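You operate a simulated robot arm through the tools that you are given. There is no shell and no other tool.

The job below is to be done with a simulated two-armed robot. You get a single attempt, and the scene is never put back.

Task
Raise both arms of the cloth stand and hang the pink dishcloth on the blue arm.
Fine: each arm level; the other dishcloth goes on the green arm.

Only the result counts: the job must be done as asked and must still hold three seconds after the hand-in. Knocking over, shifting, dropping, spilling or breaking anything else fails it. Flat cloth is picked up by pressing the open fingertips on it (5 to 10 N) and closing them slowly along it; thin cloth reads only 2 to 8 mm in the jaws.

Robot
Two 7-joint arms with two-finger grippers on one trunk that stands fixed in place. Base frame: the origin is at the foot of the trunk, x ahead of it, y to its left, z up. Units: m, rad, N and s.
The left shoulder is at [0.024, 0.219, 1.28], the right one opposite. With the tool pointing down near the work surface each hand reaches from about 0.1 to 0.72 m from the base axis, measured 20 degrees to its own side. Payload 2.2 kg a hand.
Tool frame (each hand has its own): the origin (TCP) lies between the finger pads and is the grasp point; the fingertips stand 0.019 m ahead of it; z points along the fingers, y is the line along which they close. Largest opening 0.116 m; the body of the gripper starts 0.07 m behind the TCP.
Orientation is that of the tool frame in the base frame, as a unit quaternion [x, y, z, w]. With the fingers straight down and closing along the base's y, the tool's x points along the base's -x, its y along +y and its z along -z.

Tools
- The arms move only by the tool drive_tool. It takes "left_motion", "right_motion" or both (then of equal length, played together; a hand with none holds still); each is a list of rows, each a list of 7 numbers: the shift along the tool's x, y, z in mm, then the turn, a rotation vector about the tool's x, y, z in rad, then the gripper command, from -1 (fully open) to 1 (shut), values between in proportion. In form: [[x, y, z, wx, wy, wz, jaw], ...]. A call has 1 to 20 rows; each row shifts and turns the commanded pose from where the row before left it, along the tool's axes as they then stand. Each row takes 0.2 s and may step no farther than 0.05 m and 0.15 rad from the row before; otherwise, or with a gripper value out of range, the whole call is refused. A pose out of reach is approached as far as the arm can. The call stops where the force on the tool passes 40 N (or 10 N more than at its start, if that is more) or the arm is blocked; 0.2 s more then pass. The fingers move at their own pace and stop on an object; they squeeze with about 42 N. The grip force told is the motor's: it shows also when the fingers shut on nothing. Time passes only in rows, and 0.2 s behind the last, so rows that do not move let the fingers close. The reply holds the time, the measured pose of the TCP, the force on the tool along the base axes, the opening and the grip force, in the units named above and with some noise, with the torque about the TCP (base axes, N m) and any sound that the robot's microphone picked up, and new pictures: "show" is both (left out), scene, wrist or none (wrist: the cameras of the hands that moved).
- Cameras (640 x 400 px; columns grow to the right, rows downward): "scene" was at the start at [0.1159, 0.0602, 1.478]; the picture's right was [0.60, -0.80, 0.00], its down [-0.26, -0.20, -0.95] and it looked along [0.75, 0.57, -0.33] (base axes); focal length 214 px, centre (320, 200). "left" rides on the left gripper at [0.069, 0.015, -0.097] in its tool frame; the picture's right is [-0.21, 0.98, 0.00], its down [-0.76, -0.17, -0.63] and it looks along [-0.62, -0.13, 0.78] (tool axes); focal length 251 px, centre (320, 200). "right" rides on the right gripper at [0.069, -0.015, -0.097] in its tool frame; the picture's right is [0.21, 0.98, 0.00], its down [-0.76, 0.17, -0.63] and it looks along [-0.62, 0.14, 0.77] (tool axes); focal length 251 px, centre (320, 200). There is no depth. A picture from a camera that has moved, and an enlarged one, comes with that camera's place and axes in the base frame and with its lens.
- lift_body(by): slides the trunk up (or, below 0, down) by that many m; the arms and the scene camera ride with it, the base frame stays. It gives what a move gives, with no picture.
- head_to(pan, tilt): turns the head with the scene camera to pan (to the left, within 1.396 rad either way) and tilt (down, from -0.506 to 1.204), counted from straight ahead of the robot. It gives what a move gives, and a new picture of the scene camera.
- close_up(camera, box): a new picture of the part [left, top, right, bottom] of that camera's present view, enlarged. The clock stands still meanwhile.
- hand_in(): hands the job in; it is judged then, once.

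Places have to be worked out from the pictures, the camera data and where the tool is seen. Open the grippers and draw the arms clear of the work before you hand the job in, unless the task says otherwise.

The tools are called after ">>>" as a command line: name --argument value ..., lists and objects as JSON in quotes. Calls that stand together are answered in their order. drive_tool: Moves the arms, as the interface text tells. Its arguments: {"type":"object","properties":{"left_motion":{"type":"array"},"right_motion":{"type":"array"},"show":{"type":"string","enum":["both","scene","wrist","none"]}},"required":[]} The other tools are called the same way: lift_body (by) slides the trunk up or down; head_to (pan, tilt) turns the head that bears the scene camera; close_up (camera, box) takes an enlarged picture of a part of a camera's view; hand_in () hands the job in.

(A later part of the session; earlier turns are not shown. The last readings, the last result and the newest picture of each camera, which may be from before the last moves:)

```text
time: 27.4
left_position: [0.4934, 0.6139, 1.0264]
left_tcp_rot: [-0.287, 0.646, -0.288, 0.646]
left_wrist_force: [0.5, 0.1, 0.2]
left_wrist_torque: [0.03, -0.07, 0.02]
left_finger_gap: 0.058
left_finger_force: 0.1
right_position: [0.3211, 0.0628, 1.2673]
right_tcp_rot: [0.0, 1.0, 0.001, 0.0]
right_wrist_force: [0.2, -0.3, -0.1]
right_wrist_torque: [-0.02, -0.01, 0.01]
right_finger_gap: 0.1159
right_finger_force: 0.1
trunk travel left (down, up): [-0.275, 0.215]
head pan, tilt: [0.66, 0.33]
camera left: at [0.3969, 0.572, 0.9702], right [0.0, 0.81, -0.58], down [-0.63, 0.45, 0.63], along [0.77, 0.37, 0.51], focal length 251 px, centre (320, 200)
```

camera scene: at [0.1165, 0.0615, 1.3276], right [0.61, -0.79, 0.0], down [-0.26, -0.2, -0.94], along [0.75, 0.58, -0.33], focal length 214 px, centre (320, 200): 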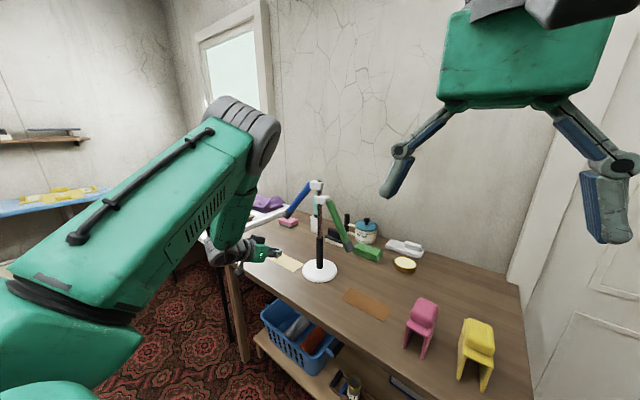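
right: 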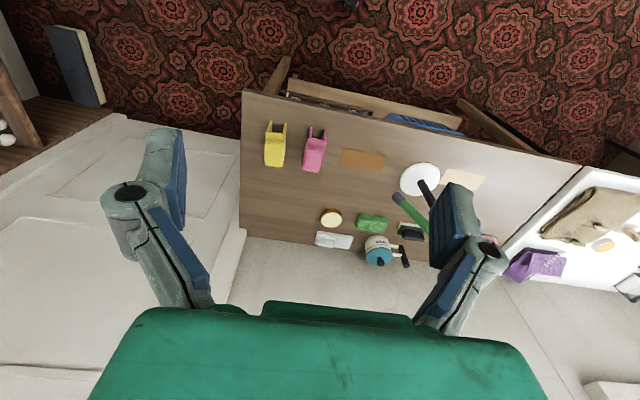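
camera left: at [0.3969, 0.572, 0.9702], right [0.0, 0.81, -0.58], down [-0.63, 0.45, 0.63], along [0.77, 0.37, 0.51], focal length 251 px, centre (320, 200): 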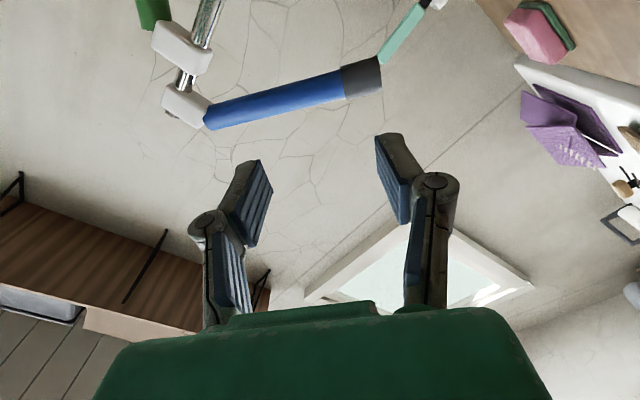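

The negative roll works. I continue the roll to about −139° to match the blue arm's square from the other side.

>>> drive_tool --left_motion '[[0, 0, 0, 0, 0, -0.1446, 0], [0, 0, 0, 0, 0, -0.1446, 0], [0, 0, 0, 0, 0, -0.1446, 0], [0, 0, 0, 0, 0, -0.1446, 0], [0, 0, 0, 0, 0, -0.1446, 0], [0, 0, 0, 0, 0, -0.1446, 0], [0, 0, 0, 0, 0, -0.1446, 0], [0, 0, 0, 0, 0, -0.1446, 0], [0, 0, 0, 0, 0, -0.1446, 0], [0, 0, 0, 0, 0, -0.1446, 0], [0, 0, 0, 0, 0, -0.1446, 0], [0, 0, 0, 0, 0, 0, 0]]' --show "both"

>>> close_up --camera "scene" --box '[220, 160, 380, 280]'

```text
time: 30.0
left_position: [0.4921, 0.6147, 1.0268]
left_tcp_rot: [0.662, -0.246, 0.663, -0.248]
left_wrist_force: [0.4, -0.3, -0.1]
left_wrist_torque: [0.01, 0.0, 0.02]
left_finger_gap: 0.0582
left_finger_force: 0.0
right_position: [0.3204, 0.063, 1.2687]
right_tcp_rot: [0.0, 1.0, 0.0, 0.0]
right_wrist_force: [-0.3, 0.1, 0.4]
right_wrist_torque: [-0.01, 0.02, 0.02]
right_finger_gap: 0.1159
right_finger_force: 0.1
trunk travel left (down, up): [-0.275, 0.215]
head pan, tilt: [0.66, 0.33]
camera scene: at [0.1146, 0.0628, 1.3278], right [0.61, -0.79, 0.0], down [-0.26, -0.2, -0.94], along [0.75, 0.58, -0.33], focal length 214 px, centre (320, 200)
camera left: at [0.3962, 0.5568, 1.0702], right [0.0, -0.6, -0.8], down [-0.63, 0.62, -0.46], along [0.77, 0.51, -0.38], focal length 251 px, centre (320, 200)
```

scene: 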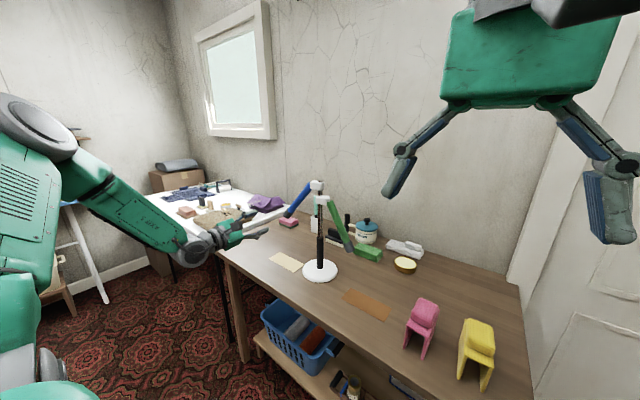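
left: 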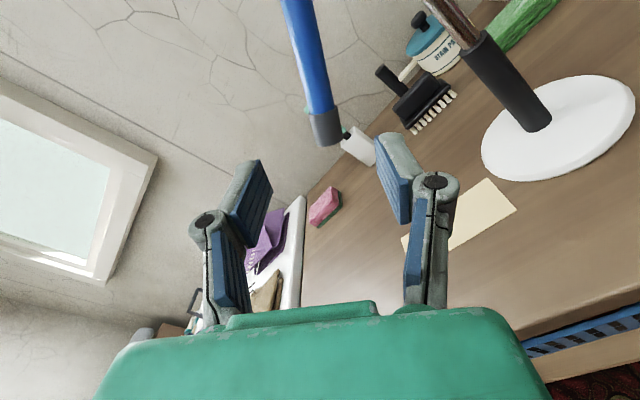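

```text
3.33 times, centred on (300, 220) of scene
camera zoom: at [0.1146, 0.0628, 1.3278], right [0.61, -0.79, 0.0], down [-0.26, -0.2, -0.94], along [0.75, 0.58, -0.33], focal length 715 px, centre (387, 133)
```

zoom: 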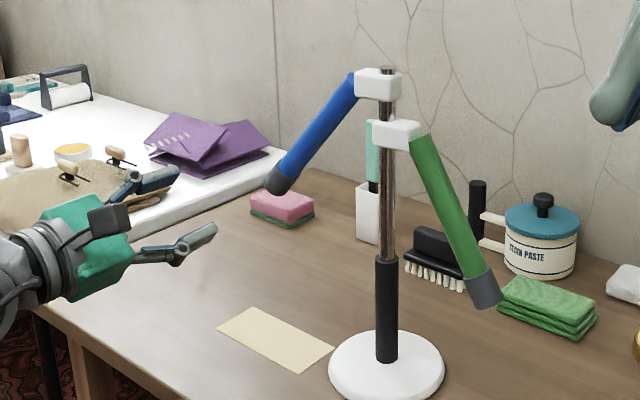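

The camera now looks down over the arm with a clear view. The blue arm's axis lies about 8–11 mm to the tool's −y side; I centre on it and advance most of the way.

>>> drive_tool --left_motion '[[5, -9, 20, 0, 0, 0, 0], [0, 0, 30, 0, 0, 0, 0], [0, 0, 30, 0, 0, 0, 0], [0, 0, 30, 0, 0, 0, 0], [0, 0, 0, 0, 0, 0, 0]]' --show "wrist"

>>> close_up --camera "scene" --box '[220, 160, 380, 280]'

```text
time: 31.2
left_position: [0.6019, 0.6203, 1.0391]
left_tcp_rot: [0.662, -0.247, 0.663, -0.249]
left_wrist_force: [0.6, 0.4, -0.4]
left_wrist_torque: [-0.01, 0.01, -0.02]
left_finger_gap: 0.058
left_finger_force: 0.0
right_position: [0.3188, 0.0624, 1.2702]
right_tcp_rot: [0.0, 1.0, 0.002, 0.001]
right_wrist_force: [-0.1, 0.1, -0.5]
right_wrist_torque: [0.04, -0.01, 0.01]
right_finger_gap: 0.1161
right_finger_force: 0.1
trunk travel left (down, up): [-0.275, 0.215]
head pan, tilt: [0.66, 0.33]
camera left: at [0.5047, 0.5614, 1.0812], right [0.0, -0.6, -0.8], down [-0.63, 0.62, -0.46], along [0.77, 0.51, -0.38], focal length 251 px, centre (320, 200)
```

left: 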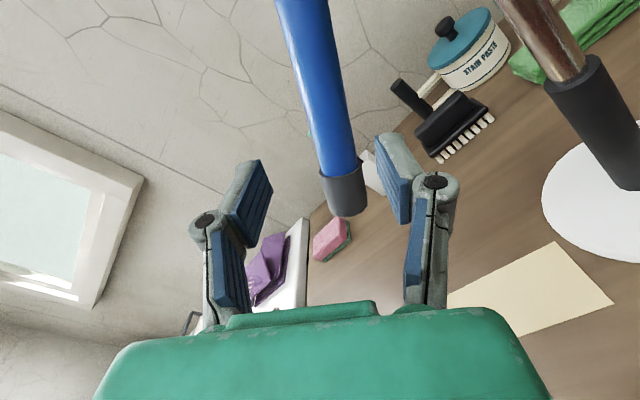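

```text
3.33 times, centred on (300, 220) of scene
camera zoom: at [0.1145, 0.0627, 1.3278], right [0.61, -0.79, 0.0], down [-0.26, -0.2, -0.94], along [0.75, 0.58, -0.33], focal length 715 px, centre (387, 133)
```

zoom: 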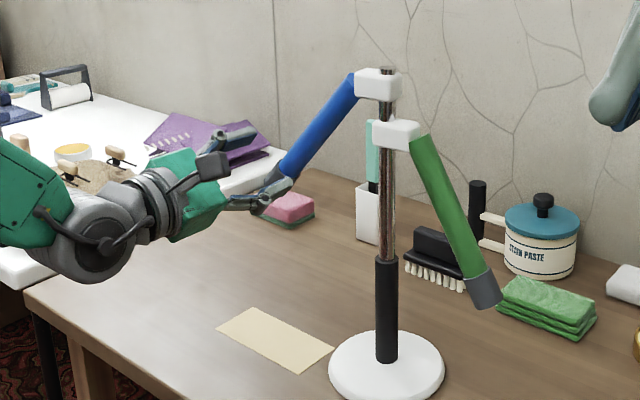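

The arm sits between the pads, about 5–8 mm to the tool's +y side. I centre and advance the final 63 mm.

>>> drive_tool --left_motion '[[0, 5, 21, 0, 0, 0, 0], [0, 0, 21, 0, 0, 0, 0], [0, 0, 21, 0, 0, 0, 0], [0, 0, 0, 0, 0, 0, 0]]' --show "wrist"

>>> close_up --camera "scene" --box '[220, 160, 380, 280]'

```text
time: 32.2
left_position: [0.6667, 0.6166, 1.0325]
left_tcp_rot: [0.662, -0.247, 0.662, -0.248]
left_wrist_force: [0.5, 0.5, 0.2]
left_wrist_torque: [0.05, 0.0, -0.03]
left_finger_gap: 0.0582
left_finger_force: 0.0
right_position: [0.3199, 0.0625, 1.268]
right_tcp_rot: [0.0, 1.0, 0.001, 0.0]
right_wrist_force: [0.8, -0.3, -0.1]
right_wrist_torque: [0.0, -0.03, 0.0]
right_finger_gap: 0.1159
right_finger_force: 0.0
trunk travel left (down, up): [-0.275, 0.215]
head pan, tilt: [0.66, 0.33]
camera left: at [0.5698, 0.5585, 1.0762], right [0.0, -0.6, -0.8], down [-0.63, 0.62, -0.46], along [0.77, 0.51, -0.38], focal length 251 px, centre (320, 200)
```

left: 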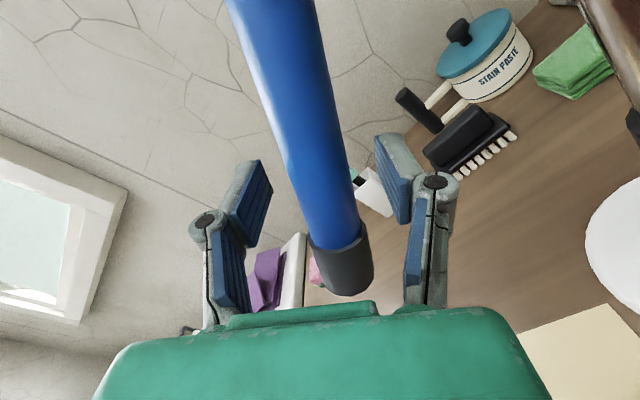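

```text
3.33 times, centred on (300, 220) of scene
camera zoom: at [0.1151, 0.0626, 1.3278], right [0.61, -0.79, 0.0], down [-0.26, -0.2, -0.94], along [0.75, 0.58, -0.33], focal length 715 px, centre (387, 133)
```

zoom: 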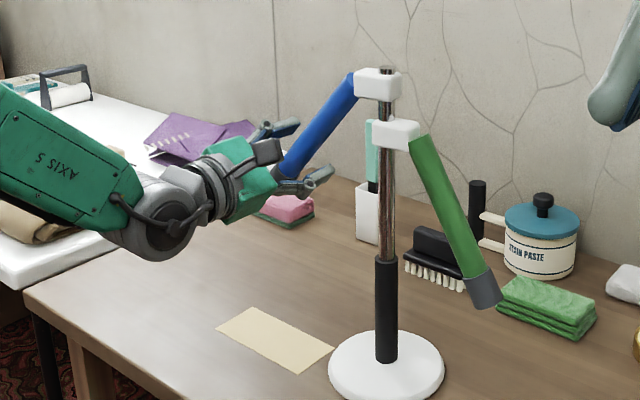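

The arm is centred between the pads and aligned with the tool. I close gently onto it, so I can turn it about its hinge (≈ y 0.532, z 1.139) with the hand rolling along.

>>> drive_tool --left_motion '[[0, 0, 0, 0, 0, 0, 0.3], [0, 0, 0, 0, 0, 0, 0.45], [0, 0, 0, 0, 0, 0, 0.55], [0, 0, 0, 0, 0, 0, 0.65], [0, 0, 0, 0, 0, 0, 0.75]]' --show "wrist"

>>> close_up --camera "scene" --box '[220, 160, 380, 280]'

```text
time: 33.4
left_position: [0.6668, 0.6163, 1.0319]
left_tcp_rot: [0.662, -0.247, 0.662, -0.249]
left_wrist_force: [0.3, 0.4, -0.8]
left_wrist_torque: [-0.1, 0.09, 0.03]
left_finger_gap: 0.0177
left_finger_force: 42.3
right_position: [0.3192, 0.0635, 1.2687]
right_tcp_rot: [0.0, 1.0, 0.0, 0.0]
right_wrist_force: [0.6, 0.0, -0.2]
right_wrist_torque: [-0.02, -0.01, -0.02]
right_finger_gap: 0.116
right_finger_force: 0.1
trunk travel left (down, up): [-0.275, 0.215]
head pan, tilt: [0.66, 0.33]
camera left: at [0.57, 0.5587, 1.0757], right [0.0, -0.6, -0.8], down [-0.63, 0.62, -0.46], along [0.77, 0.51, -0.38], focal length 251 px, centre (320, 200)
```

left: 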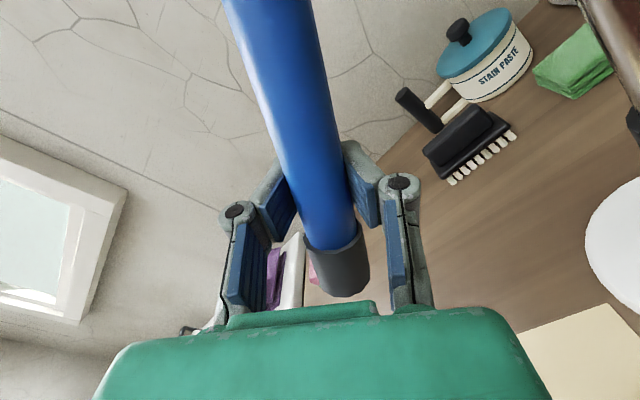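

```text
3.33 times, centred on (300, 220) of scene
camera zoom: at [0.1156, 0.0628, 1.3277], right [0.61, -0.79, 0.0], down [-0.26, -0.2, -0.94], along [0.75, 0.58, -0.33], focal length 715 px, centre (387, 133)
```

zoom: 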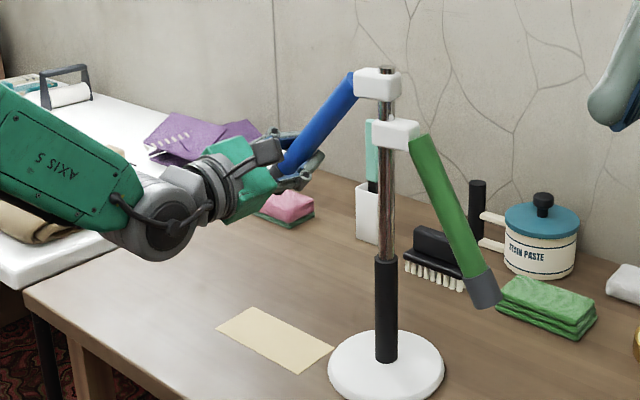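

Gripped at 17.7 mm, stand undisturbed. Now I swing the arm up a little along its arc and check for any drift.

>>> drive_tool --left_motion '[[0, -3.9, 0, 0, 0, 0.0285, 0.75], [0, -3.9, 0, 0, 0, 0.0285, 0.75], [0, -3.9, 0, 0, 0, 0.0285, 0.75], [0, -3.9, 0, 0, 0, 0.0285, 0.75], [0, 0, 0, 0, 0, 0, 0.75]]' --show "wrist"

>>> close_up --camera "scene" --box '[220, 160, 380, 280]'

```text
time: 34.6
left_position: [0.6663, 0.6278, 1.0439]
left_tcp_rot: [0.648, -0.285, 0.647, -0.284]
left_wrist_force: [0.0, -0.1, 0.0]
left_wrist_torque: [0.04, 0.12, -0.01]
left_finger_gap: 0.0175
left_finger_force: 42.2
right_position: [0.3191, 0.062, 1.2681]
right_tcp_rot: [0.0, 1.0, 0.001, 0.001]
right_wrist_force: [-0.8, 0.1, 0.2]
right_wrist_torque: [0.02, 0.01, 0.03]
right_finger_gap: 0.1158
right_finger_force: 0.1
trunk travel left (down, up): [-0.275, 0.215]
head pan, tilt: [0.66, 0.33]
camera left: at [0.5702, 0.565, 1.0807], right [0.0, -0.5, -0.87], down [-0.63, 0.67, -0.39], along [0.77, 0.55, -0.32], focal length 251 px, centre (320, 200)
```

left: 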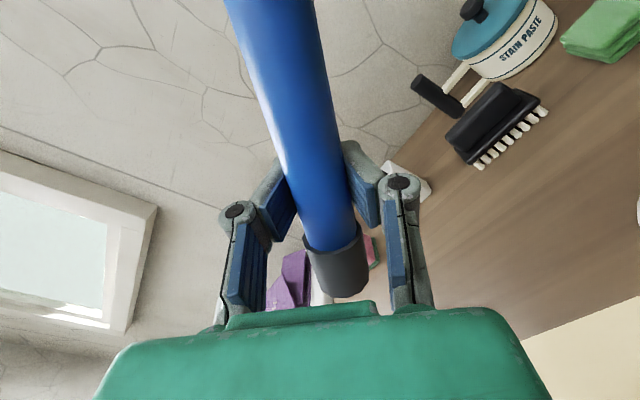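

```text
3.33 times, centred on (300, 220) of scene
camera zoom: at [0.1158, 0.0631, 1.3277], right [0.61, -0.79, 0.0], down [-0.26, -0.2, -0.94], along [0.75, 0.58, -0.33], focal length 715 px, centre (387, 133)
```

zoom: 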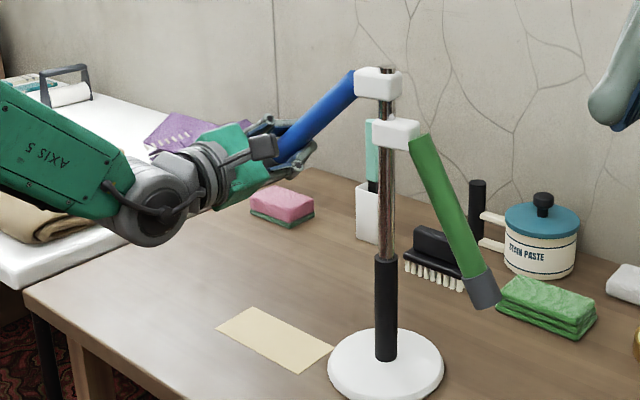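

The arm turns with the hand and the stand stays still. I continue along the arc.

>>> drive_tool --left_motion '[[0, -5.4, 0, 0, 0, 0.04, 0.75], [0, -5.4, 0, 0, 0, 0.04, 0.75], [0, -5.4, 0, 0, 0, 0.04, 0.75], [0, -5.4, 0, 0, 0, 0.04, 0.75], [0, -5.4, 0, 0, 0, 0.04, 0.75], [0, -5.4, 0, 0, 0, 0.04, 0.75], [0, -5.4, 0, 0, 0, 0.04, 0.75], [0, -5.4, 0, 0, 0, 0.04, 0.75], [0, 0, 0, 0, 0, 0, 0.75]]' --show "none"

>>> close_up --camera "scene" --box '[220, 160, 380, 280]'

```text
time: 36.6
left_position: [0.6649, 0.6506, 1.0797]
left_tcp_rot: [0.593, -0.384, 0.594, -0.385]
left_wrist_force: [0.8, 0.9, -1.3]
left_wrist_torque: [-0.02, 0.04, 0.06]
left_finger_gap: 0.017
left_finger_force: 42.2
right_position: [0.3199, 0.0621, 1.2676]
right_tcp_rot: [0.0, 1.0, 0.0, -0.001]
right_wrist_force: [0.1, -0.3, 0.1]
right_wrist_torque: [0.02, 0.0, 0.02]
right_finger_gap: 0.1162
right_finger_force: 0.1
trunk travel left (down, up): [-0.275, 0.215]
head pan, tilt: [0.66, 0.33]
```

```text
3.33 times, centred on (300, 220) of scene
camera zoom: at [0.1157, 0.0632, 1.3277], right [0.61, -0.79, 0.0], down [-0.26, -0.2, -0.94], along [0.75, 0.58, -0.33], focal length 715 px, centre (387, 133)
```

zoom: 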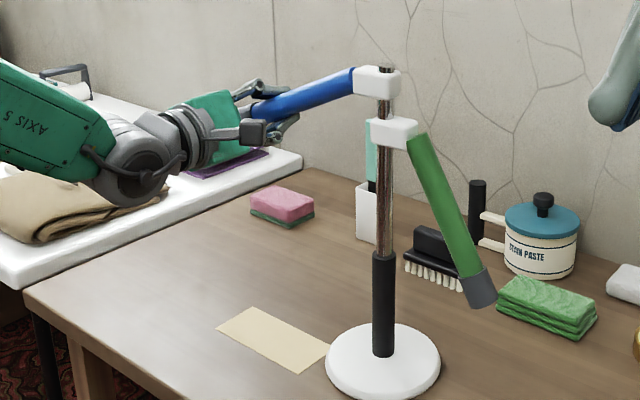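

The arm is about 24° below level now; the stand crept only ~4 mm. I go most of the remaining way, with a slight inward bias.

>>> drive_tool --left_motion '[[0.5, -6.4, 0, 0, 0, 0.047, 0.75], [0.5, -6.4, 0, 0, 0, 0.047, 0.75], [0.5, -6.4, 0, 0, 0, 0.047, 0.75], [0.5, -6.4, 0, 0, 0, 0.047, 0.75], [0.5, -6.4, 0, 0, 0, 0.047, 0.75], [0.5, -6.4, 0, 0, 0, 0.047, 0.75], [0.5, -6.4, 0, 0, 0, 0.047, 0.75], [0, 0, 0, 0, 0, 0, 0.75]]' --show "none"

>>> close_up --camera "scene" --box '[220, 160, 380, 280]'

```text
time: 38.4
left_position: [0.6663, 0.6606, 1.1239]
left_tcp_rot: [0.523, -0.476, 0.522, -0.476]
left_wrist_force: [-1.1, -0.2, -2.2]
left_wrist_torque: [0.21, 0.12, 0.01]
left_finger_gap: 0.0168
left_finger_force: 41.6
right_position: [0.3201, 0.0636, 1.2689]
right_tcp_rot: [0.0, 1.0, 0.001, 0.0]
right_wrist_force: [0.5, 0.0, 0.2]
right_wrist_torque: [0.01, 0.05, -0.04]
right_finger_gap: 0.1162
right_finger_force: 0.1
trunk travel left (down, up): [-0.275, 0.215]
head pan, tilt: [0.66, 0.33]
```

```text
3.33 times, centred on (300, 220) of scene
camera zoom: at [0.1159, 0.0633, 1.3276], right [0.61, -0.79, 0.0], down [-0.26, -0.2, -0.94], along [0.75, 0.58, -0.33], focal length 715 px, centre (387, 133)
```

zoom: 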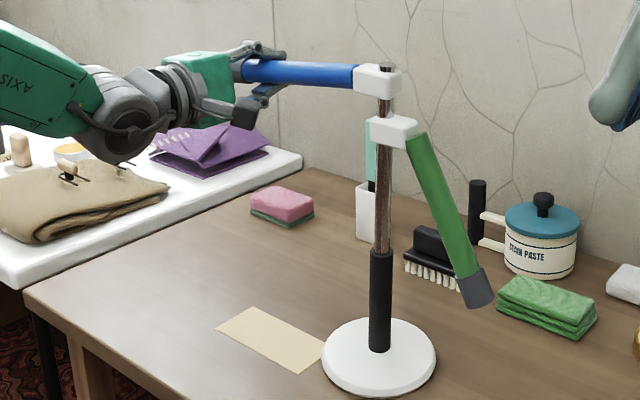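

The arm is near level, but the base looks shifted under the pole top, as if the stand leans slightly. I look closely at the base and the upper part.

>>> close_up --camera "scene" --box '[270, 225, 366, 285]'

>>> close_up --camera "scene" --box '[260, 165, 356, 225]'

>>> close_up --camera "left" --box '[0, 0, 640, 400]'

```text
6.67 times, centred on (318, 255) of scene
camera zoom: at [0.1159, 0.0633, 1.3276], right [0.61, -0.79, 0.0], down [-0.26, -0.2, -0.94], along [0.75, 0.58, -0.33], focal length 1430 px, centre (333, -167)
```

zoom: 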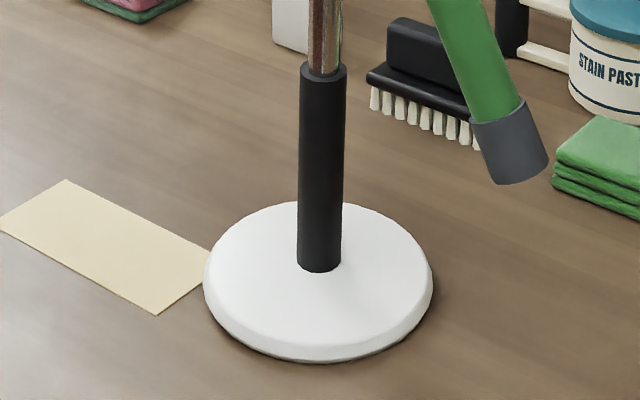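

```text
6.67 times, centred on (308, 195) of scene
camera zoom: at [0.1159, 0.0633, 1.3276], right [0.61, -0.79, 0.0], down [-0.26, -0.2, -0.94], along [0.75, 0.58, -0.33], focal length 1430 px, centre (400, 233)
```

zoom: 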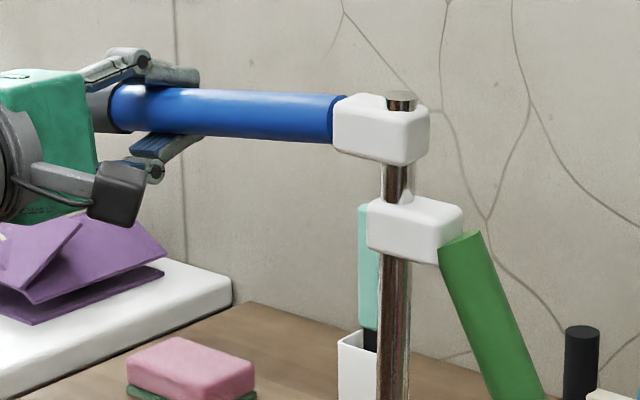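

```text
1.00 times, centred on (320, 200) of left (not enlarged: the box is as wide or as high as the picture)
camera zoom: at [0.5694, 0.589, 1.1157], right [0.0, 0.12, -0.99], down [-0.63, 0.77, 0.1], along [0.77, 0.63, 0.08], focal length 251 px, centre (320, 200)
```

zoom: 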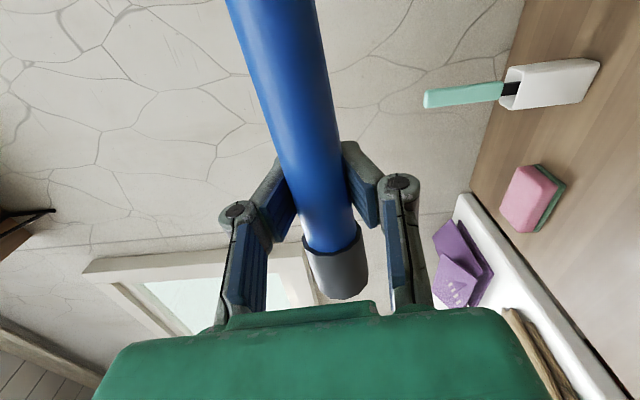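

The stand leans about 1.5° toward −y because the hand is partly lifting it; the arm is about 7° below level. I ease the hand down a touch and open the jaws so the stand settles, then re-measure.

>>> drive_tool --left_motion '[[0, 1.5, 0, 0, 0, 0, 0.75], [0, 1.5, 0, 0, 0, 0, 0.75], [0, 0, 0, 0, 0, 0, 0.6], [0, 0, 0, 0, 0, 0, 0.5], [0, 0, 0, 0, 0, 0, 0.4], [0, 0, 0, 0, 0, 0, 0.4]]' --show "none"

>>> close_up --camera "scene" --box '[220, 160, 380, 280]'

>>> close_up --camera "scene" --box '[270, 225, 366, 285]'

>>> close_up --camera "scene" --box '[260, 165, 356, 225]'

```text
time: 39.8
left_position: [0.666, 0.6588, 1.1206]
left_tcp_rot: [0.523, -0.475, 0.524, -0.476]
left_wrist_force: [0.3, -0.1, -0.8]
left_wrist_torque: [-0.02, 0.0, -0.01]
left_finger_gap: 0.0346
left_finger_force: 0.1
right_position: [0.3197, 0.0626, 1.2696]
right_tcp_rot: [0.0, 1.0, 0.001, 0.0]
right_wrist_force: [0.5, -0.4, -0.3]
right_wrist_torque: [0.02, -0.01, -0.01]
right_finger_gap: 0.116
right_finger_force: 0.0
trunk travel left (down, up): [-0.275, 0.215]
head pan, tilt: [0.66, 0.33]
```

```text
3.33 times, centred on (300, 220) of scene
camera zoom: at [0.1154, 0.063, 1.3277], right [0.61, -0.79, 0.0], down [-0.26, -0.2, -0.94], along [0.75, 0.58, -0.33], focal length 715 px, centre (387, 133)
```

zoom: 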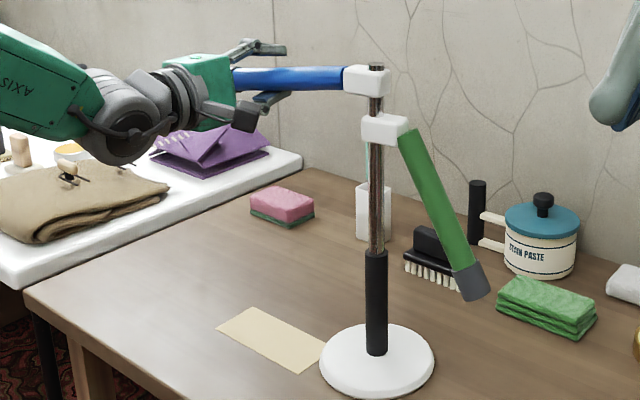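

```text
6.67 times, centred on (318, 255) of scene
camera zoom: at [0.1154, 0.063, 1.3277], right [0.61, -0.79, 0.0], down [-0.26, -0.2, -0.94], along [0.75, 0.58, -0.33], focal length 1430 px, centre (333, -167)
```

zoom: 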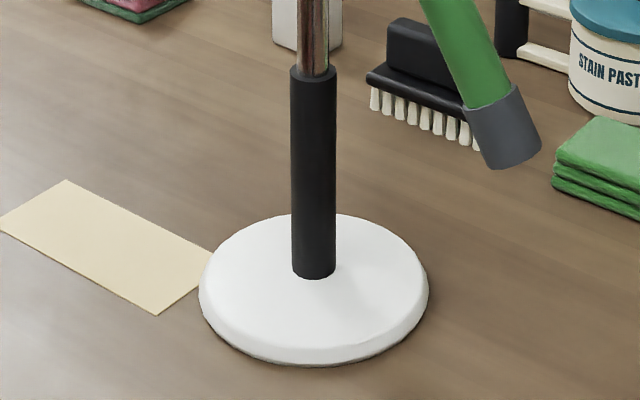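

```text
6.67 times, centred on (308, 195) of scene
camera zoom: at [0.1154, 0.063, 1.3277], right [0.61, -0.79, 0.0], down [-0.26, -0.2, -0.94], along [0.75, 0.58, -0.33], focal length 1430 px, centre (400, 233)
```

zoom: 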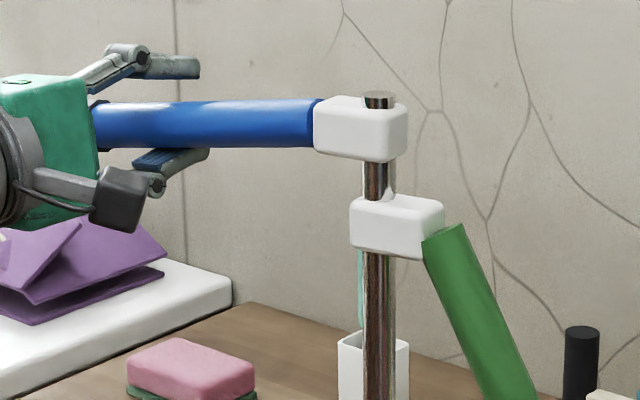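

The stand settled upright and the arm holds at about −9°. I grip again (the pads themselves pull the arm square), then roll the last few degrees with mostly torque and little lift, watching the vertical force.

>>> drive_tool --left_motion '[[0, 0, 0, 0, 0, 0, 0.6], [0, 0, 0, 0, 0, 0, 0.7], [0, 0, 0, 0, 0, 0, 0.78], [0, 0, 0, 0, 0, 0, 0.78]]' --show "none"

>>> close_up --camera "scene" --box '[260, 165, 356, 225]'

>>> close_up --camera "scene" --box '[270, 225, 366, 285]'

```text
time: 40.8
left_position: [0.6676, 0.6599, 1.121]
left_tcp_rot: [0.522, -0.476, 0.523, -0.476]
left_wrist_force: [0.5, 0.4, 1.0]
left_wrist_torque: [0.17, 0.05, 0.04]
left_finger_gap: 0.0166
left_finger_force: 41.6
right_position: [0.3195, 0.0644, 1.2685]
right_tcp_rot: [0.0, 1.0, 0.001, 0.0]
right_wrist_force: [-0.7, 0.4, -0.1]
right_wrist_torque: [-0.01, -0.03, -0.02]
right_finger_gap: 0.1161
right_finger_force: 0.0
trunk travel left (down, up): [-0.275, 0.215]
head pan, tilt: [0.66, 0.33]
```

```text
6.67 times, centred on (308, 195) of scene
camera zoom: at [0.1158, 0.0633, 1.3277], right [0.61, -0.79, 0.0], down [-0.26, -0.2, -0.94], along [0.75, 0.58, -0.33], focal length 1430 px, centre (400, 233)
```

zoom: 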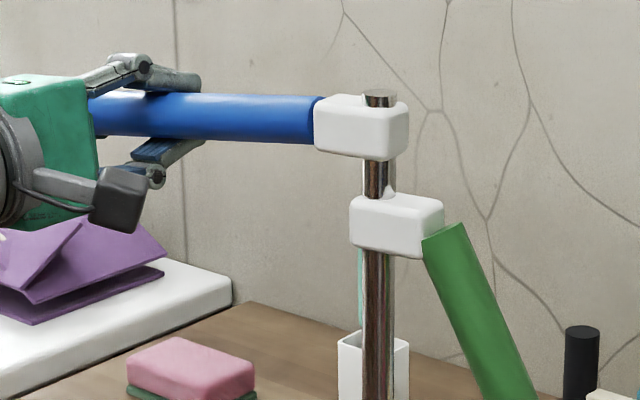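

```text
6.67 times, centred on (318, 255) of scene
camera zoom: at [0.1158, 0.0633, 1.3277], right [0.61, -0.79, 0.0], down [-0.26, -0.2, -0.94], along [0.75, 0.58, -0.33], focal length 1430 px, centre (333, -167)
```

zoom: 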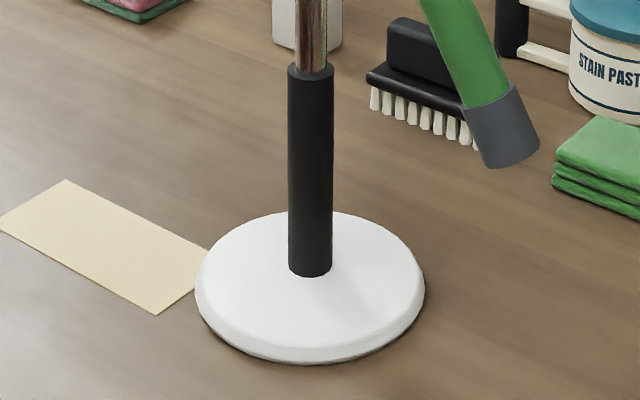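

Gripping squares the arm slightly but also rocks the base a little, so I want to know how stiff the hinge is. I loosen to a fork and push up gently from below, reading the force.

>>> drive_tool --left_motion '[[0, 0, 0, 0, 0, 0, 0.5], [0, 0, 0, 0, 0, 0, 0.45], [0, 0, 0, 0, 0, 0, 0.45], [0, -4, 0, 0, 0, 0, 0.45], [0, -4, 0, 0, 0, 0, 0.45], [0, 0, 0, 0, 0, 0, 0.45]]' --show "none"

>>> close_up --camera "scene" --box '[260, 165, 356, 225]'

>>> close_up --camera "scene" --box '[270, 225, 366, 285]'

```text
time: 42.2
left_position: [0.666, 0.6601, 1.1297]
left_tcp_rot: [0.523, -0.476, 0.524, -0.476]
left_wrist_force: [-0.1, 0.1, -0.7]
left_wrist_torque: [0.04, 0.0, 0.0]
left_finger_gap: 0.0328
left_finger_force: 0.6
right_position: [0.3193, 0.0633, 1.269]
right_tcp_rot: [0.001, 1.0, 0.001, 0.0]
right_wrist_force: [-0.3, 0.1, -0.1]
right_wrist_torque: [0.01, 0.01, -0.02]
right_finger_gap: 0.1157
right_finger_force: 0.0
trunk travel left (down, up): [-0.275, 0.215]
head pan, tilt: [0.66, 0.33]
```

```text
6.67 times, centred on (308, 195) of scene
camera zoom: at [0.1156, 0.0632, 1.3277], right [0.61, -0.79, 0.0], down [-0.26, -0.2, -0.94], along [0.75, 0.58, -0.33], focal length 1430 px, centre (400, 233)
```

zoom: 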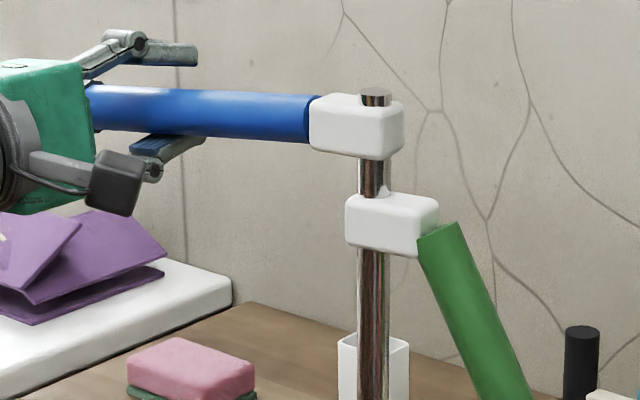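

```text
6.67 times, centred on (318, 255) of scene
camera zoom: at [0.1156, 0.0632, 1.3277], right [0.61, -0.79, 0.0], down [-0.26, -0.2, -0.94], along [0.75, 0.58, -0.33], focal length 1430 px, centre (333, -167)
```

zoom: 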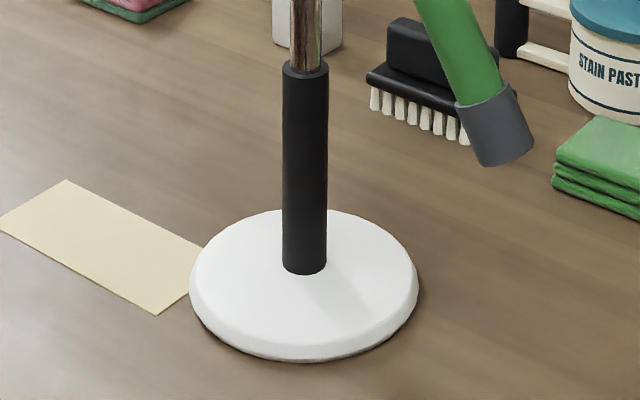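

The stand is light and the hinge mild (under 1 N at the fork), so only exact arc motion keeps it from rocking. I recentre on the arm, grip, and roll the last degrees on an arc of about 0.122 m radius.

>>> drive_tool --left_motion '[[0, 3.5, 0, 0, 0, 0, 0.45], [0, 3.5, 0, 0, 0, 0, 0.45], [0, 0, 0, 0, 0, 0, 0.6], [0, 0, 0, 0, 0, 0, 0.7], [0, 0, 0, 0, 0, 0, 0.74], [0, -1.6, 0, 0, 0, 0.013, 0.74], [0, -1.6, 0, 0, 0, 0.013, 0.74], [0, -1.6, 0, 0, 0, 0.013, 0.74], [0, -1.6, 0, 0, 0, 0.013, 0.74], [0, 0, 0, 0, 0, 0, 0.74]]' --show "none"

>>> close_up --camera "scene" --box '[260, 165, 356, 225]'

>>> close_up --camera "scene" --box '[270, 225, 366, 285]'

```text
time: 44.4
left_position: [0.6666, 0.6593, 1.1278]
left_tcp_rot: [0.51, -0.49, 0.51, -0.489]
left_wrist_force: [1.2, -0.2, 0.2]
left_wrist_torque: [0.32, 0.06, 0.0]
left_finger_gap: 0.0163
left_finger_force: 42.0
right_position: [0.3203, 0.0633, 1.2696]
right_tcp_rot: [0.0, 1.0, 0.001, -0.001]
right_wrist_force: [-0.5, 0.5, -0.2]
right_wrist_torque: [-0.01, -0.01, 0.01]
right_finger_gap: 0.1161
right_finger_force: 0.0
trunk travel left (down, up): [-0.275, 0.215]
head pan, tilt: [0.66, 0.33]
```

```text
6.67 times, centred on (308, 195) of scene
camera zoom: at [0.1159, 0.0635, 1.3276], right [0.61, -0.79, 0.0], down [-0.26, -0.2, -0.94], along [0.75, 0.58, -0.33], focal length 1430 px, centre (400, 233)
```

zoom: 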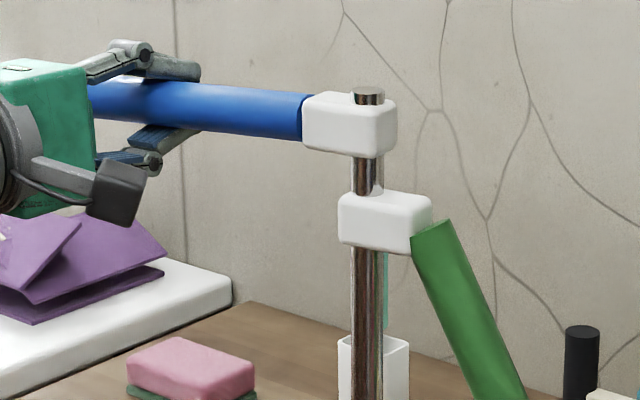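

```text
6.67 times, centred on (318, 255) of scene
camera zoom: at [0.1159, 0.0635, 1.3276], right [0.61, -0.79, 0.0], down [-0.26, -0.2, -0.94], along [0.75, 0.58, -0.33], focal length 1430 px, centre (333, -167)
```

zoom: 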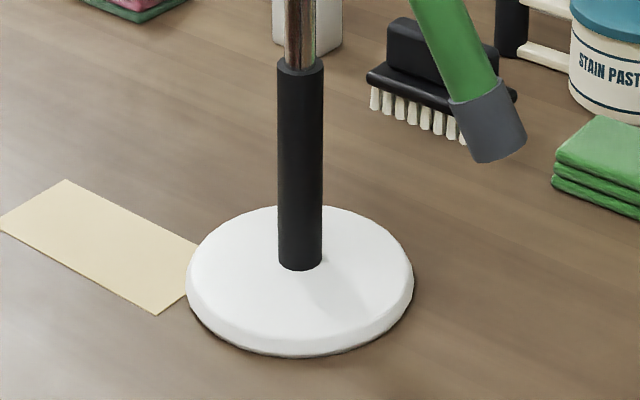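

The hand camera indicates the arm is actually within ~3° of level (tool roll −92.3°), so the scene view is a bit biased. I add the last 2°, then open and back away for a clean look.

>>> drive_tool --left_motion '[[0, -1.2, 0, 0, 0, 0.01, 0.74], [0, -1.2, 0, 0, 0, 0.01, 0.74], [0, -1.2, 0, 0, 0, 0.01, 0.74], [0, -1.2, 0, 0, 0, 0.01, 0.74], [0, 0, 0, 0, 0, 0, 0.74]]' --show "wrist"

>>> drive_tool --left_motion '[[0, 0, 0, 0, 0, 0, 0.6], [0, 0, 0, 0, 0, 0, 0.4], [0, 0, 0, 0, 0, 0, 0], [0, 0, 0, 0, 0, 0, 0], [0, 0, -20, 0, 0, 0, 0], [0, 0, -30, 0, 0, 0, 0], [0, 0, -40, 0, 0, 0, 0], [0, 0, -40, 0, 0, 0, 0], [0, 0, 0, 0, 0, 0, 0]]' --show "both"

>>> close_up --camera "scene" --box '[220, 160, 380, 280]'

```text
time: 45.6
left_position: [0.6656, 0.6592, 1.1319]
left_tcp_rot: [0.501, -0.499, 0.501, -0.499]
left_wrist_force: [0.1, 0.5, 0.2]
left_wrist_torque: [0.05, 0.02, 0.01]
left_finger_gap: 0.0165
left_finger_force: 28.9
right_position: [0.3198, 0.0622, 1.2678]
right_tcp_rot: [0.0, 1.0, 0.0, 0.0]
right_wrist_force: [0.1, 0.2, -1.1]
right_wrist_torque: [0.02, -0.04, -0.02]
right_finger_gap: 0.1162
right_finger_force: 0.0
trunk travel left (down, up): [-0.275, 0.215]
head pan, tilt: [0.66, 0.33]
camera left: at [0.5698, 0.5905, 1.1186], right [0.0, 0.21, -0.98], down [-0.63, 0.76, 0.16], along [0.77, 0.62, 0.14], focal length 251 px, centre (320, 200)
```

left: 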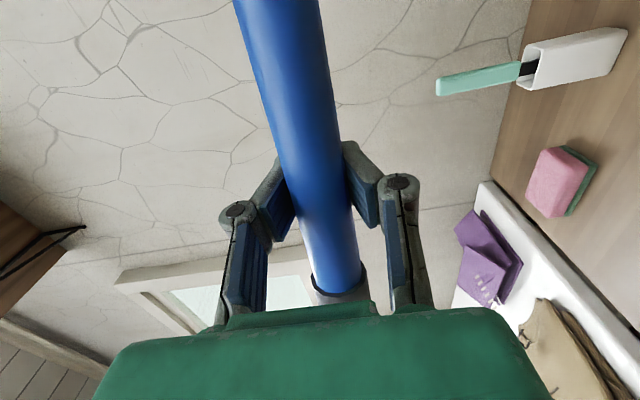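

```text
time: 47.6
left_position: [0.5361, 0.6598, 1.133]
left_tcp_rot: [0.5, -0.5, 0.501, -0.5]
left_wrist_force: [0.1, 1.1, 0.5]
left_wrist_torque: [-0.02, 0.01, 0.02]
left_finger_gap: 0.0579
left_finger_force: 0.0
right_position: [0.3193, 0.0616, 1.2675]
right_tcp_rot: [0.001, 1.0, 0.002, 0.0]
right_wrist_force: [-0.2, -0.6, -0.7]
right_wrist_torque: [0.01, -0.01, -0.01]
right_finger_gap: 0.1157
right_finger_force: 0.2
trunk travel left (down, up): [-0.275, 0.215]
head pan, tilt: [0.66, 0.33]
camera scene: at [0.115, 0.0603, 1.3278], right [0.61, -0.79, 0.0], down [-0.26, -0.2, -0.94], along [0.75, 0.58, -0.33], focal length 214 px, centre (320, 200)
camera left: at [0.4392, 0.5897, 1.1194], right [0.0, 0.21, -0.98], down [-0.63, 0.76, 0.16], along [0.77, 0.62, 0.14], focal length 251 px, centre (320, 200)
```

scene: 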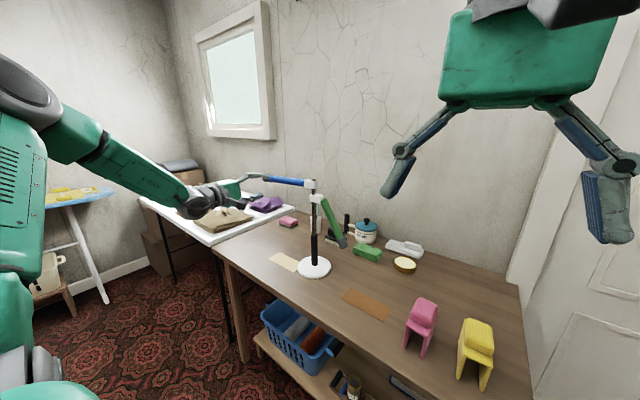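
left: 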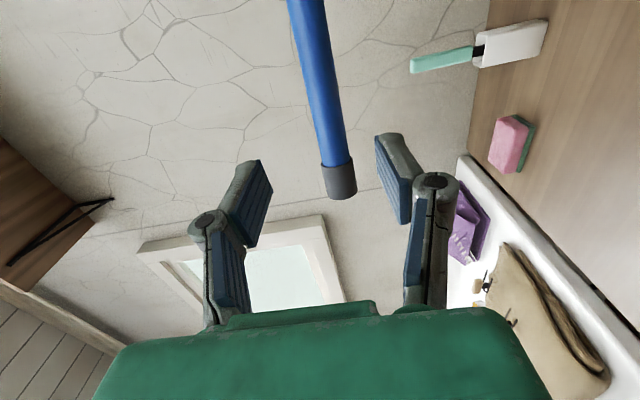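

```text
3.33 times, centred on (300, 220) of scene
camera zoom: at [0.115, 0.0603, 1.3278], right [0.61, -0.79, 0.0], down [-0.26, -0.2, -0.94], along [0.75, 0.58, -0.33], focal length 715 px, centre (387, 133)
```

zoom: 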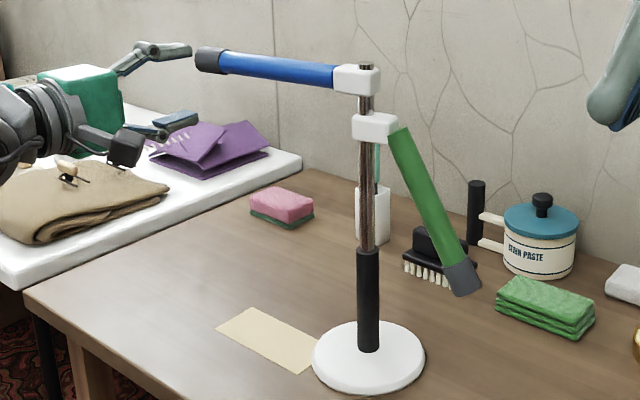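

From the hand camera the blue arm now reads level (end z≈1.130, inner end z≈1.132); the stand has yawed a few degrees and crept ~3 cm toward +y, which raising the green arm should partly undo. I move the left hand across in front of the stand to the green arm and unroll to square with it.

>>> drive_tool --left_motion '[[0, 0, -30, 0, 0, 0, 0], [38, 25, 0, 0, 0, 0, 0], [38, 25, 0, 0, 0, 0, 0], [38, 25, 0, 0, 0, 0, 0], [38, 25, 0, 0, 0, 0, 0], [38, 25, 0, 0, 0, 0, 0], [38, 25, 0, 0, 0, 0, 0], [0, 0, 0, 0, 0, 0.123, 0], [0, 0, 0, 0, 0, 0.123, 0], [0, 0, 0, 0, 0, 0.123, 0], [0, 0, 0, 0, 0, 0.123, 0], [0, 0, 0, 0, 0, 0.123, 0], [0, 0, 0, 0, 0, 0.123, 0], [0, 0, 0, 0, 0, 0.123, 0], [0, 0, 0, 0, 0, 0.123, 0], [0, 0, 0, 0, 0, 0.123, 0], [0, 0, 0, 0, 0, 0, 0]]' --show "both"

>>> close_up --camera "scene" --box '[220, 160, 380, 280]'

```text
time: 51.2
left_position: [0.506, 0.4325, 0.982]
left_tcp_rot: [-0.164, 0.688, -0.161, 0.688]
left_wrist_force: [-0.6, 1.1, -0.1]
left_wrist_torque: [-0.01, 0.0, -0.03]
left_finger_gap: 0.058
left_finger_force: 0.0
right_position: [0.3203, 0.0635, 1.2688]
right_tcp_rot: [0.0, 1.0, -0.001, -0.001]
right_wrist_force: [-0.7, 0.1, -1.0]
right_wrist_torque: [-0.01, 0.01, 0.02]
right_finger_gap: 0.1161
right_finger_force: 0.1
trunk travel left (down, up): [-0.275, 0.215]
head pan, tilt: [0.66, 0.33]
camera scene: at [0.1154, 0.0606, 1.3278], right [0.61, -0.79, 0.0], down [-0.26, -0.2, -0.94], along [0.75, 0.58, -0.33], focal length 214 px, centre (320, 200)
camera left: at [0.4099, 0.4138, 0.9157], right [0.0, 0.97, -0.24], down [-0.63, 0.19, 0.75], along [0.77, 0.16, 0.61], focal length 251 px, centre (320, 200)
```

scene: 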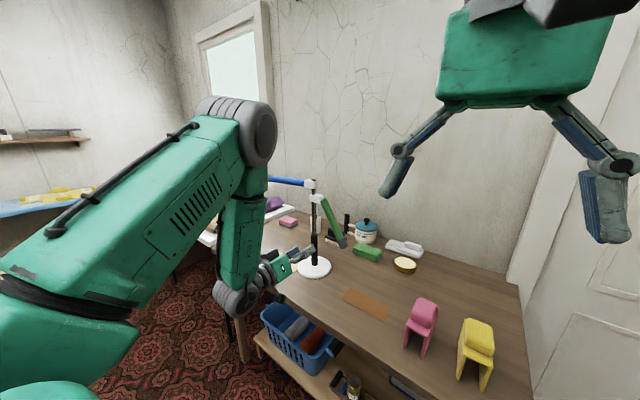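
left: 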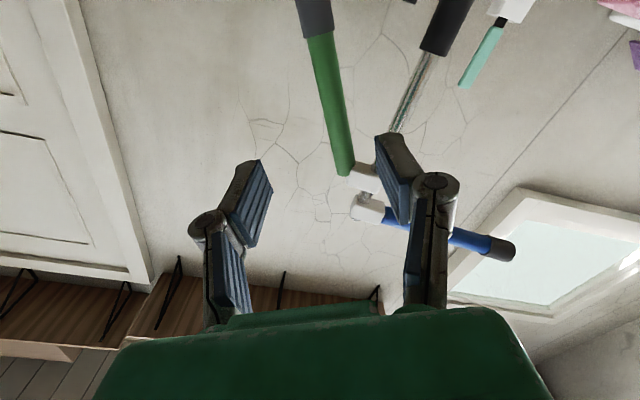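

```text
3.33 times, centred on (300, 220) of scene
camera zoom: at [0.1154, 0.0606, 1.3278], right [0.61, -0.79, 0.0], down [-0.26, -0.2, -0.94], along [0.75, 0.58, -0.33], focal length 715 px, centre (387, 133)
```

zoom: 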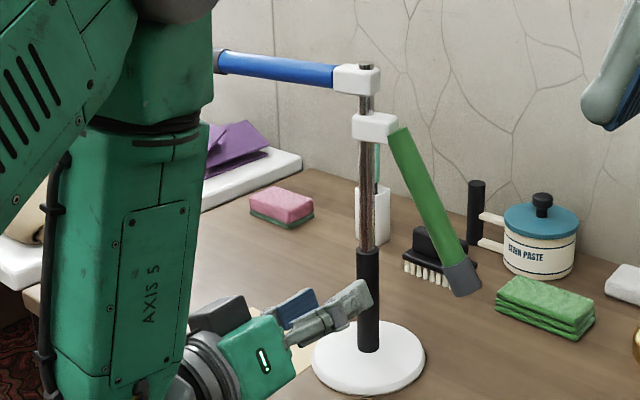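

The green arm runs from about (0.687, 0.491, 1.08) to its cap start (0.682, 0.420, 0.948). I shift 5 mm and advance most of the way for a check.

>>> drive_tool --left_motion '[[0, 5, 20, 0, 0, 0, 0], [0, 0, 30, 0, 0, 0, 0], [0, 0, 30, 0, 0, 0, 0], [0, 0, 30, 0, 0, 0, 0], [0, 0, 0, 0, 0, 0, 0]]' --show "wrist"

>>> close_up --camera "scene" --box '[220, 160, 380, 280]'

```text
time: 52.4
left_position: [0.617, 0.4369, 0.9787]
left_tcp_rot: [-0.164, 0.688, -0.163, 0.688]
left_wrist_force: [0.3, 0.3, -0.1]
left_wrist_torque: [0.0, 0.0, -0.01]
left_finger_gap: 0.0578
left_finger_force: 0.0
right_position: [0.319, 0.0638, 1.2694]
right_tcp_rot: [0.0, 1.0, 0.001, 0.0]
right_wrist_force: [-0.8, -0.5, 0.4]
right_wrist_torque: [-0.02, 0.0, -0.03]
right_finger_gap: 0.1161
right_finger_force: 0.1
trunk travel left (down, up): [-0.275, 0.215]
head pan, tilt: [0.66, 0.33]
camera left: at [0.5202, 0.418, 0.912], right [0.0, 0.97, -0.25], down [-0.63, 0.19, 0.75], along [0.77, 0.16, 0.61], focal length 251 px, centre (320, 200)
```

left: 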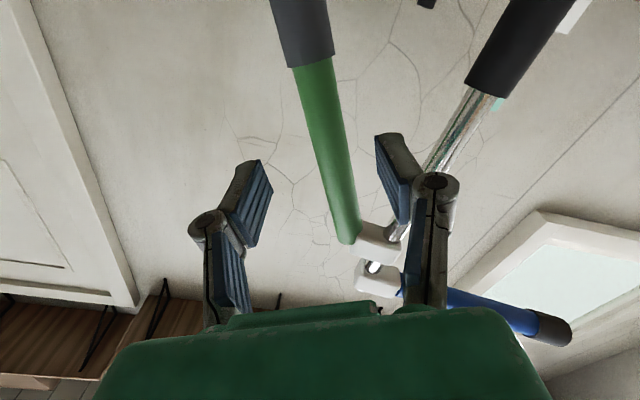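

```text
3.33 times, centred on (300, 220) of scene
camera zoom: at [0.1155, 0.0604, 1.3279], right [0.61, -0.79, 0.0], down [-0.26, -0.2, -0.94], along [0.75, 0.58, -0.33], focal length 715 px, centre (387, 133)
```

zoom: 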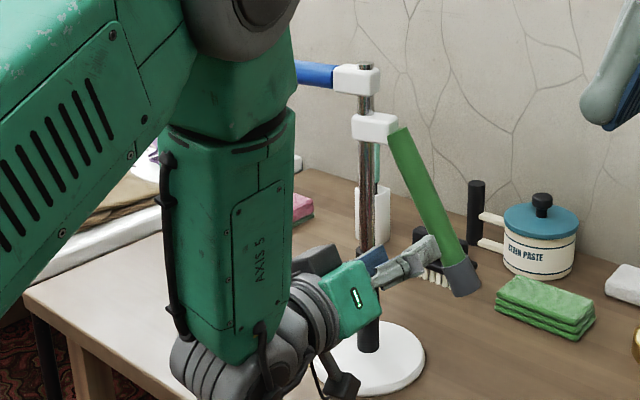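

Centred within 3 mm. I advance the remaining 66 mm around the green arm.

>>> drive_tool --left_motion '[[0, 2, 22, 0, 0, 0, 0], [0, 0, 22, 0, 0, 0, 0], [0, 0, 20, 0, 0, 0, 0], [0, 0, 0, 0, 0, 0, 0]]' --show "wrist"

>>> close_up --camera "scene" --box '[220, 160, 380, 280]'

```text
time: 53.4
left_position: [0.6803, 0.4375, 0.9796]
left_tcp_rot: [-0.162, 0.688, -0.164, 0.688]
left_wrist_force: [-1.4, 0.2, -0.7]
left_wrist_torque: [-0.01, 0.03, 0.01]
left_finger_gap: 0.058
left_finger_force: 0.1
right_position: [0.3186, 0.0629, 1.2686]
right_tcp_rot: [0.0, 1.0, 0.001, 0.0]
right_wrist_force: [0.2, 0.0, -0.1]
right_wrist_torque: [-0.03, -0.03, 0.03]
right_finger_gap: 0.1161
right_finger_force: 0.1
trunk travel left (down, up): [-0.275, 0.215]
head pan, tilt: [0.66, 0.33]
camera left: at [0.5842, 0.4197, 0.9125], right [0.0, 0.97, -0.25], down [-0.63, 0.19, 0.75], along [0.77, 0.16, 0.61], focal length 251 px, centre (320, 200)
```

left: 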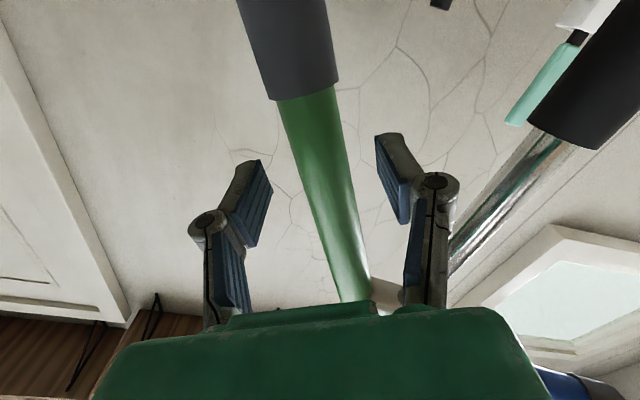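

```text
3.33 times, centred on (300, 220) of scene
camera zoom: at [0.116, 0.0607, 1.3278], right [0.61, -0.79, 0.0], down [-0.26, -0.2, -0.94], along [0.75, 0.58, -0.33], focal length 715 px, centre (387, 133)
```

zoom: 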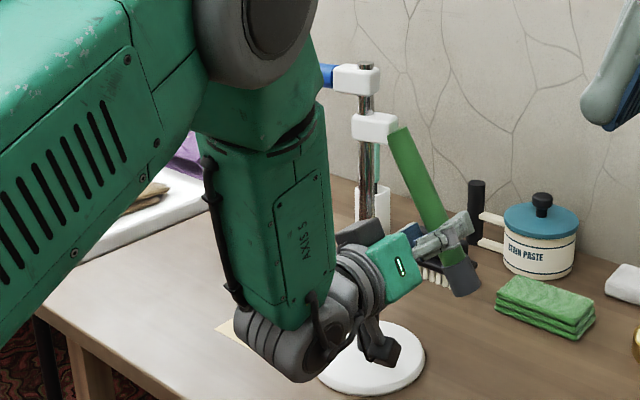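

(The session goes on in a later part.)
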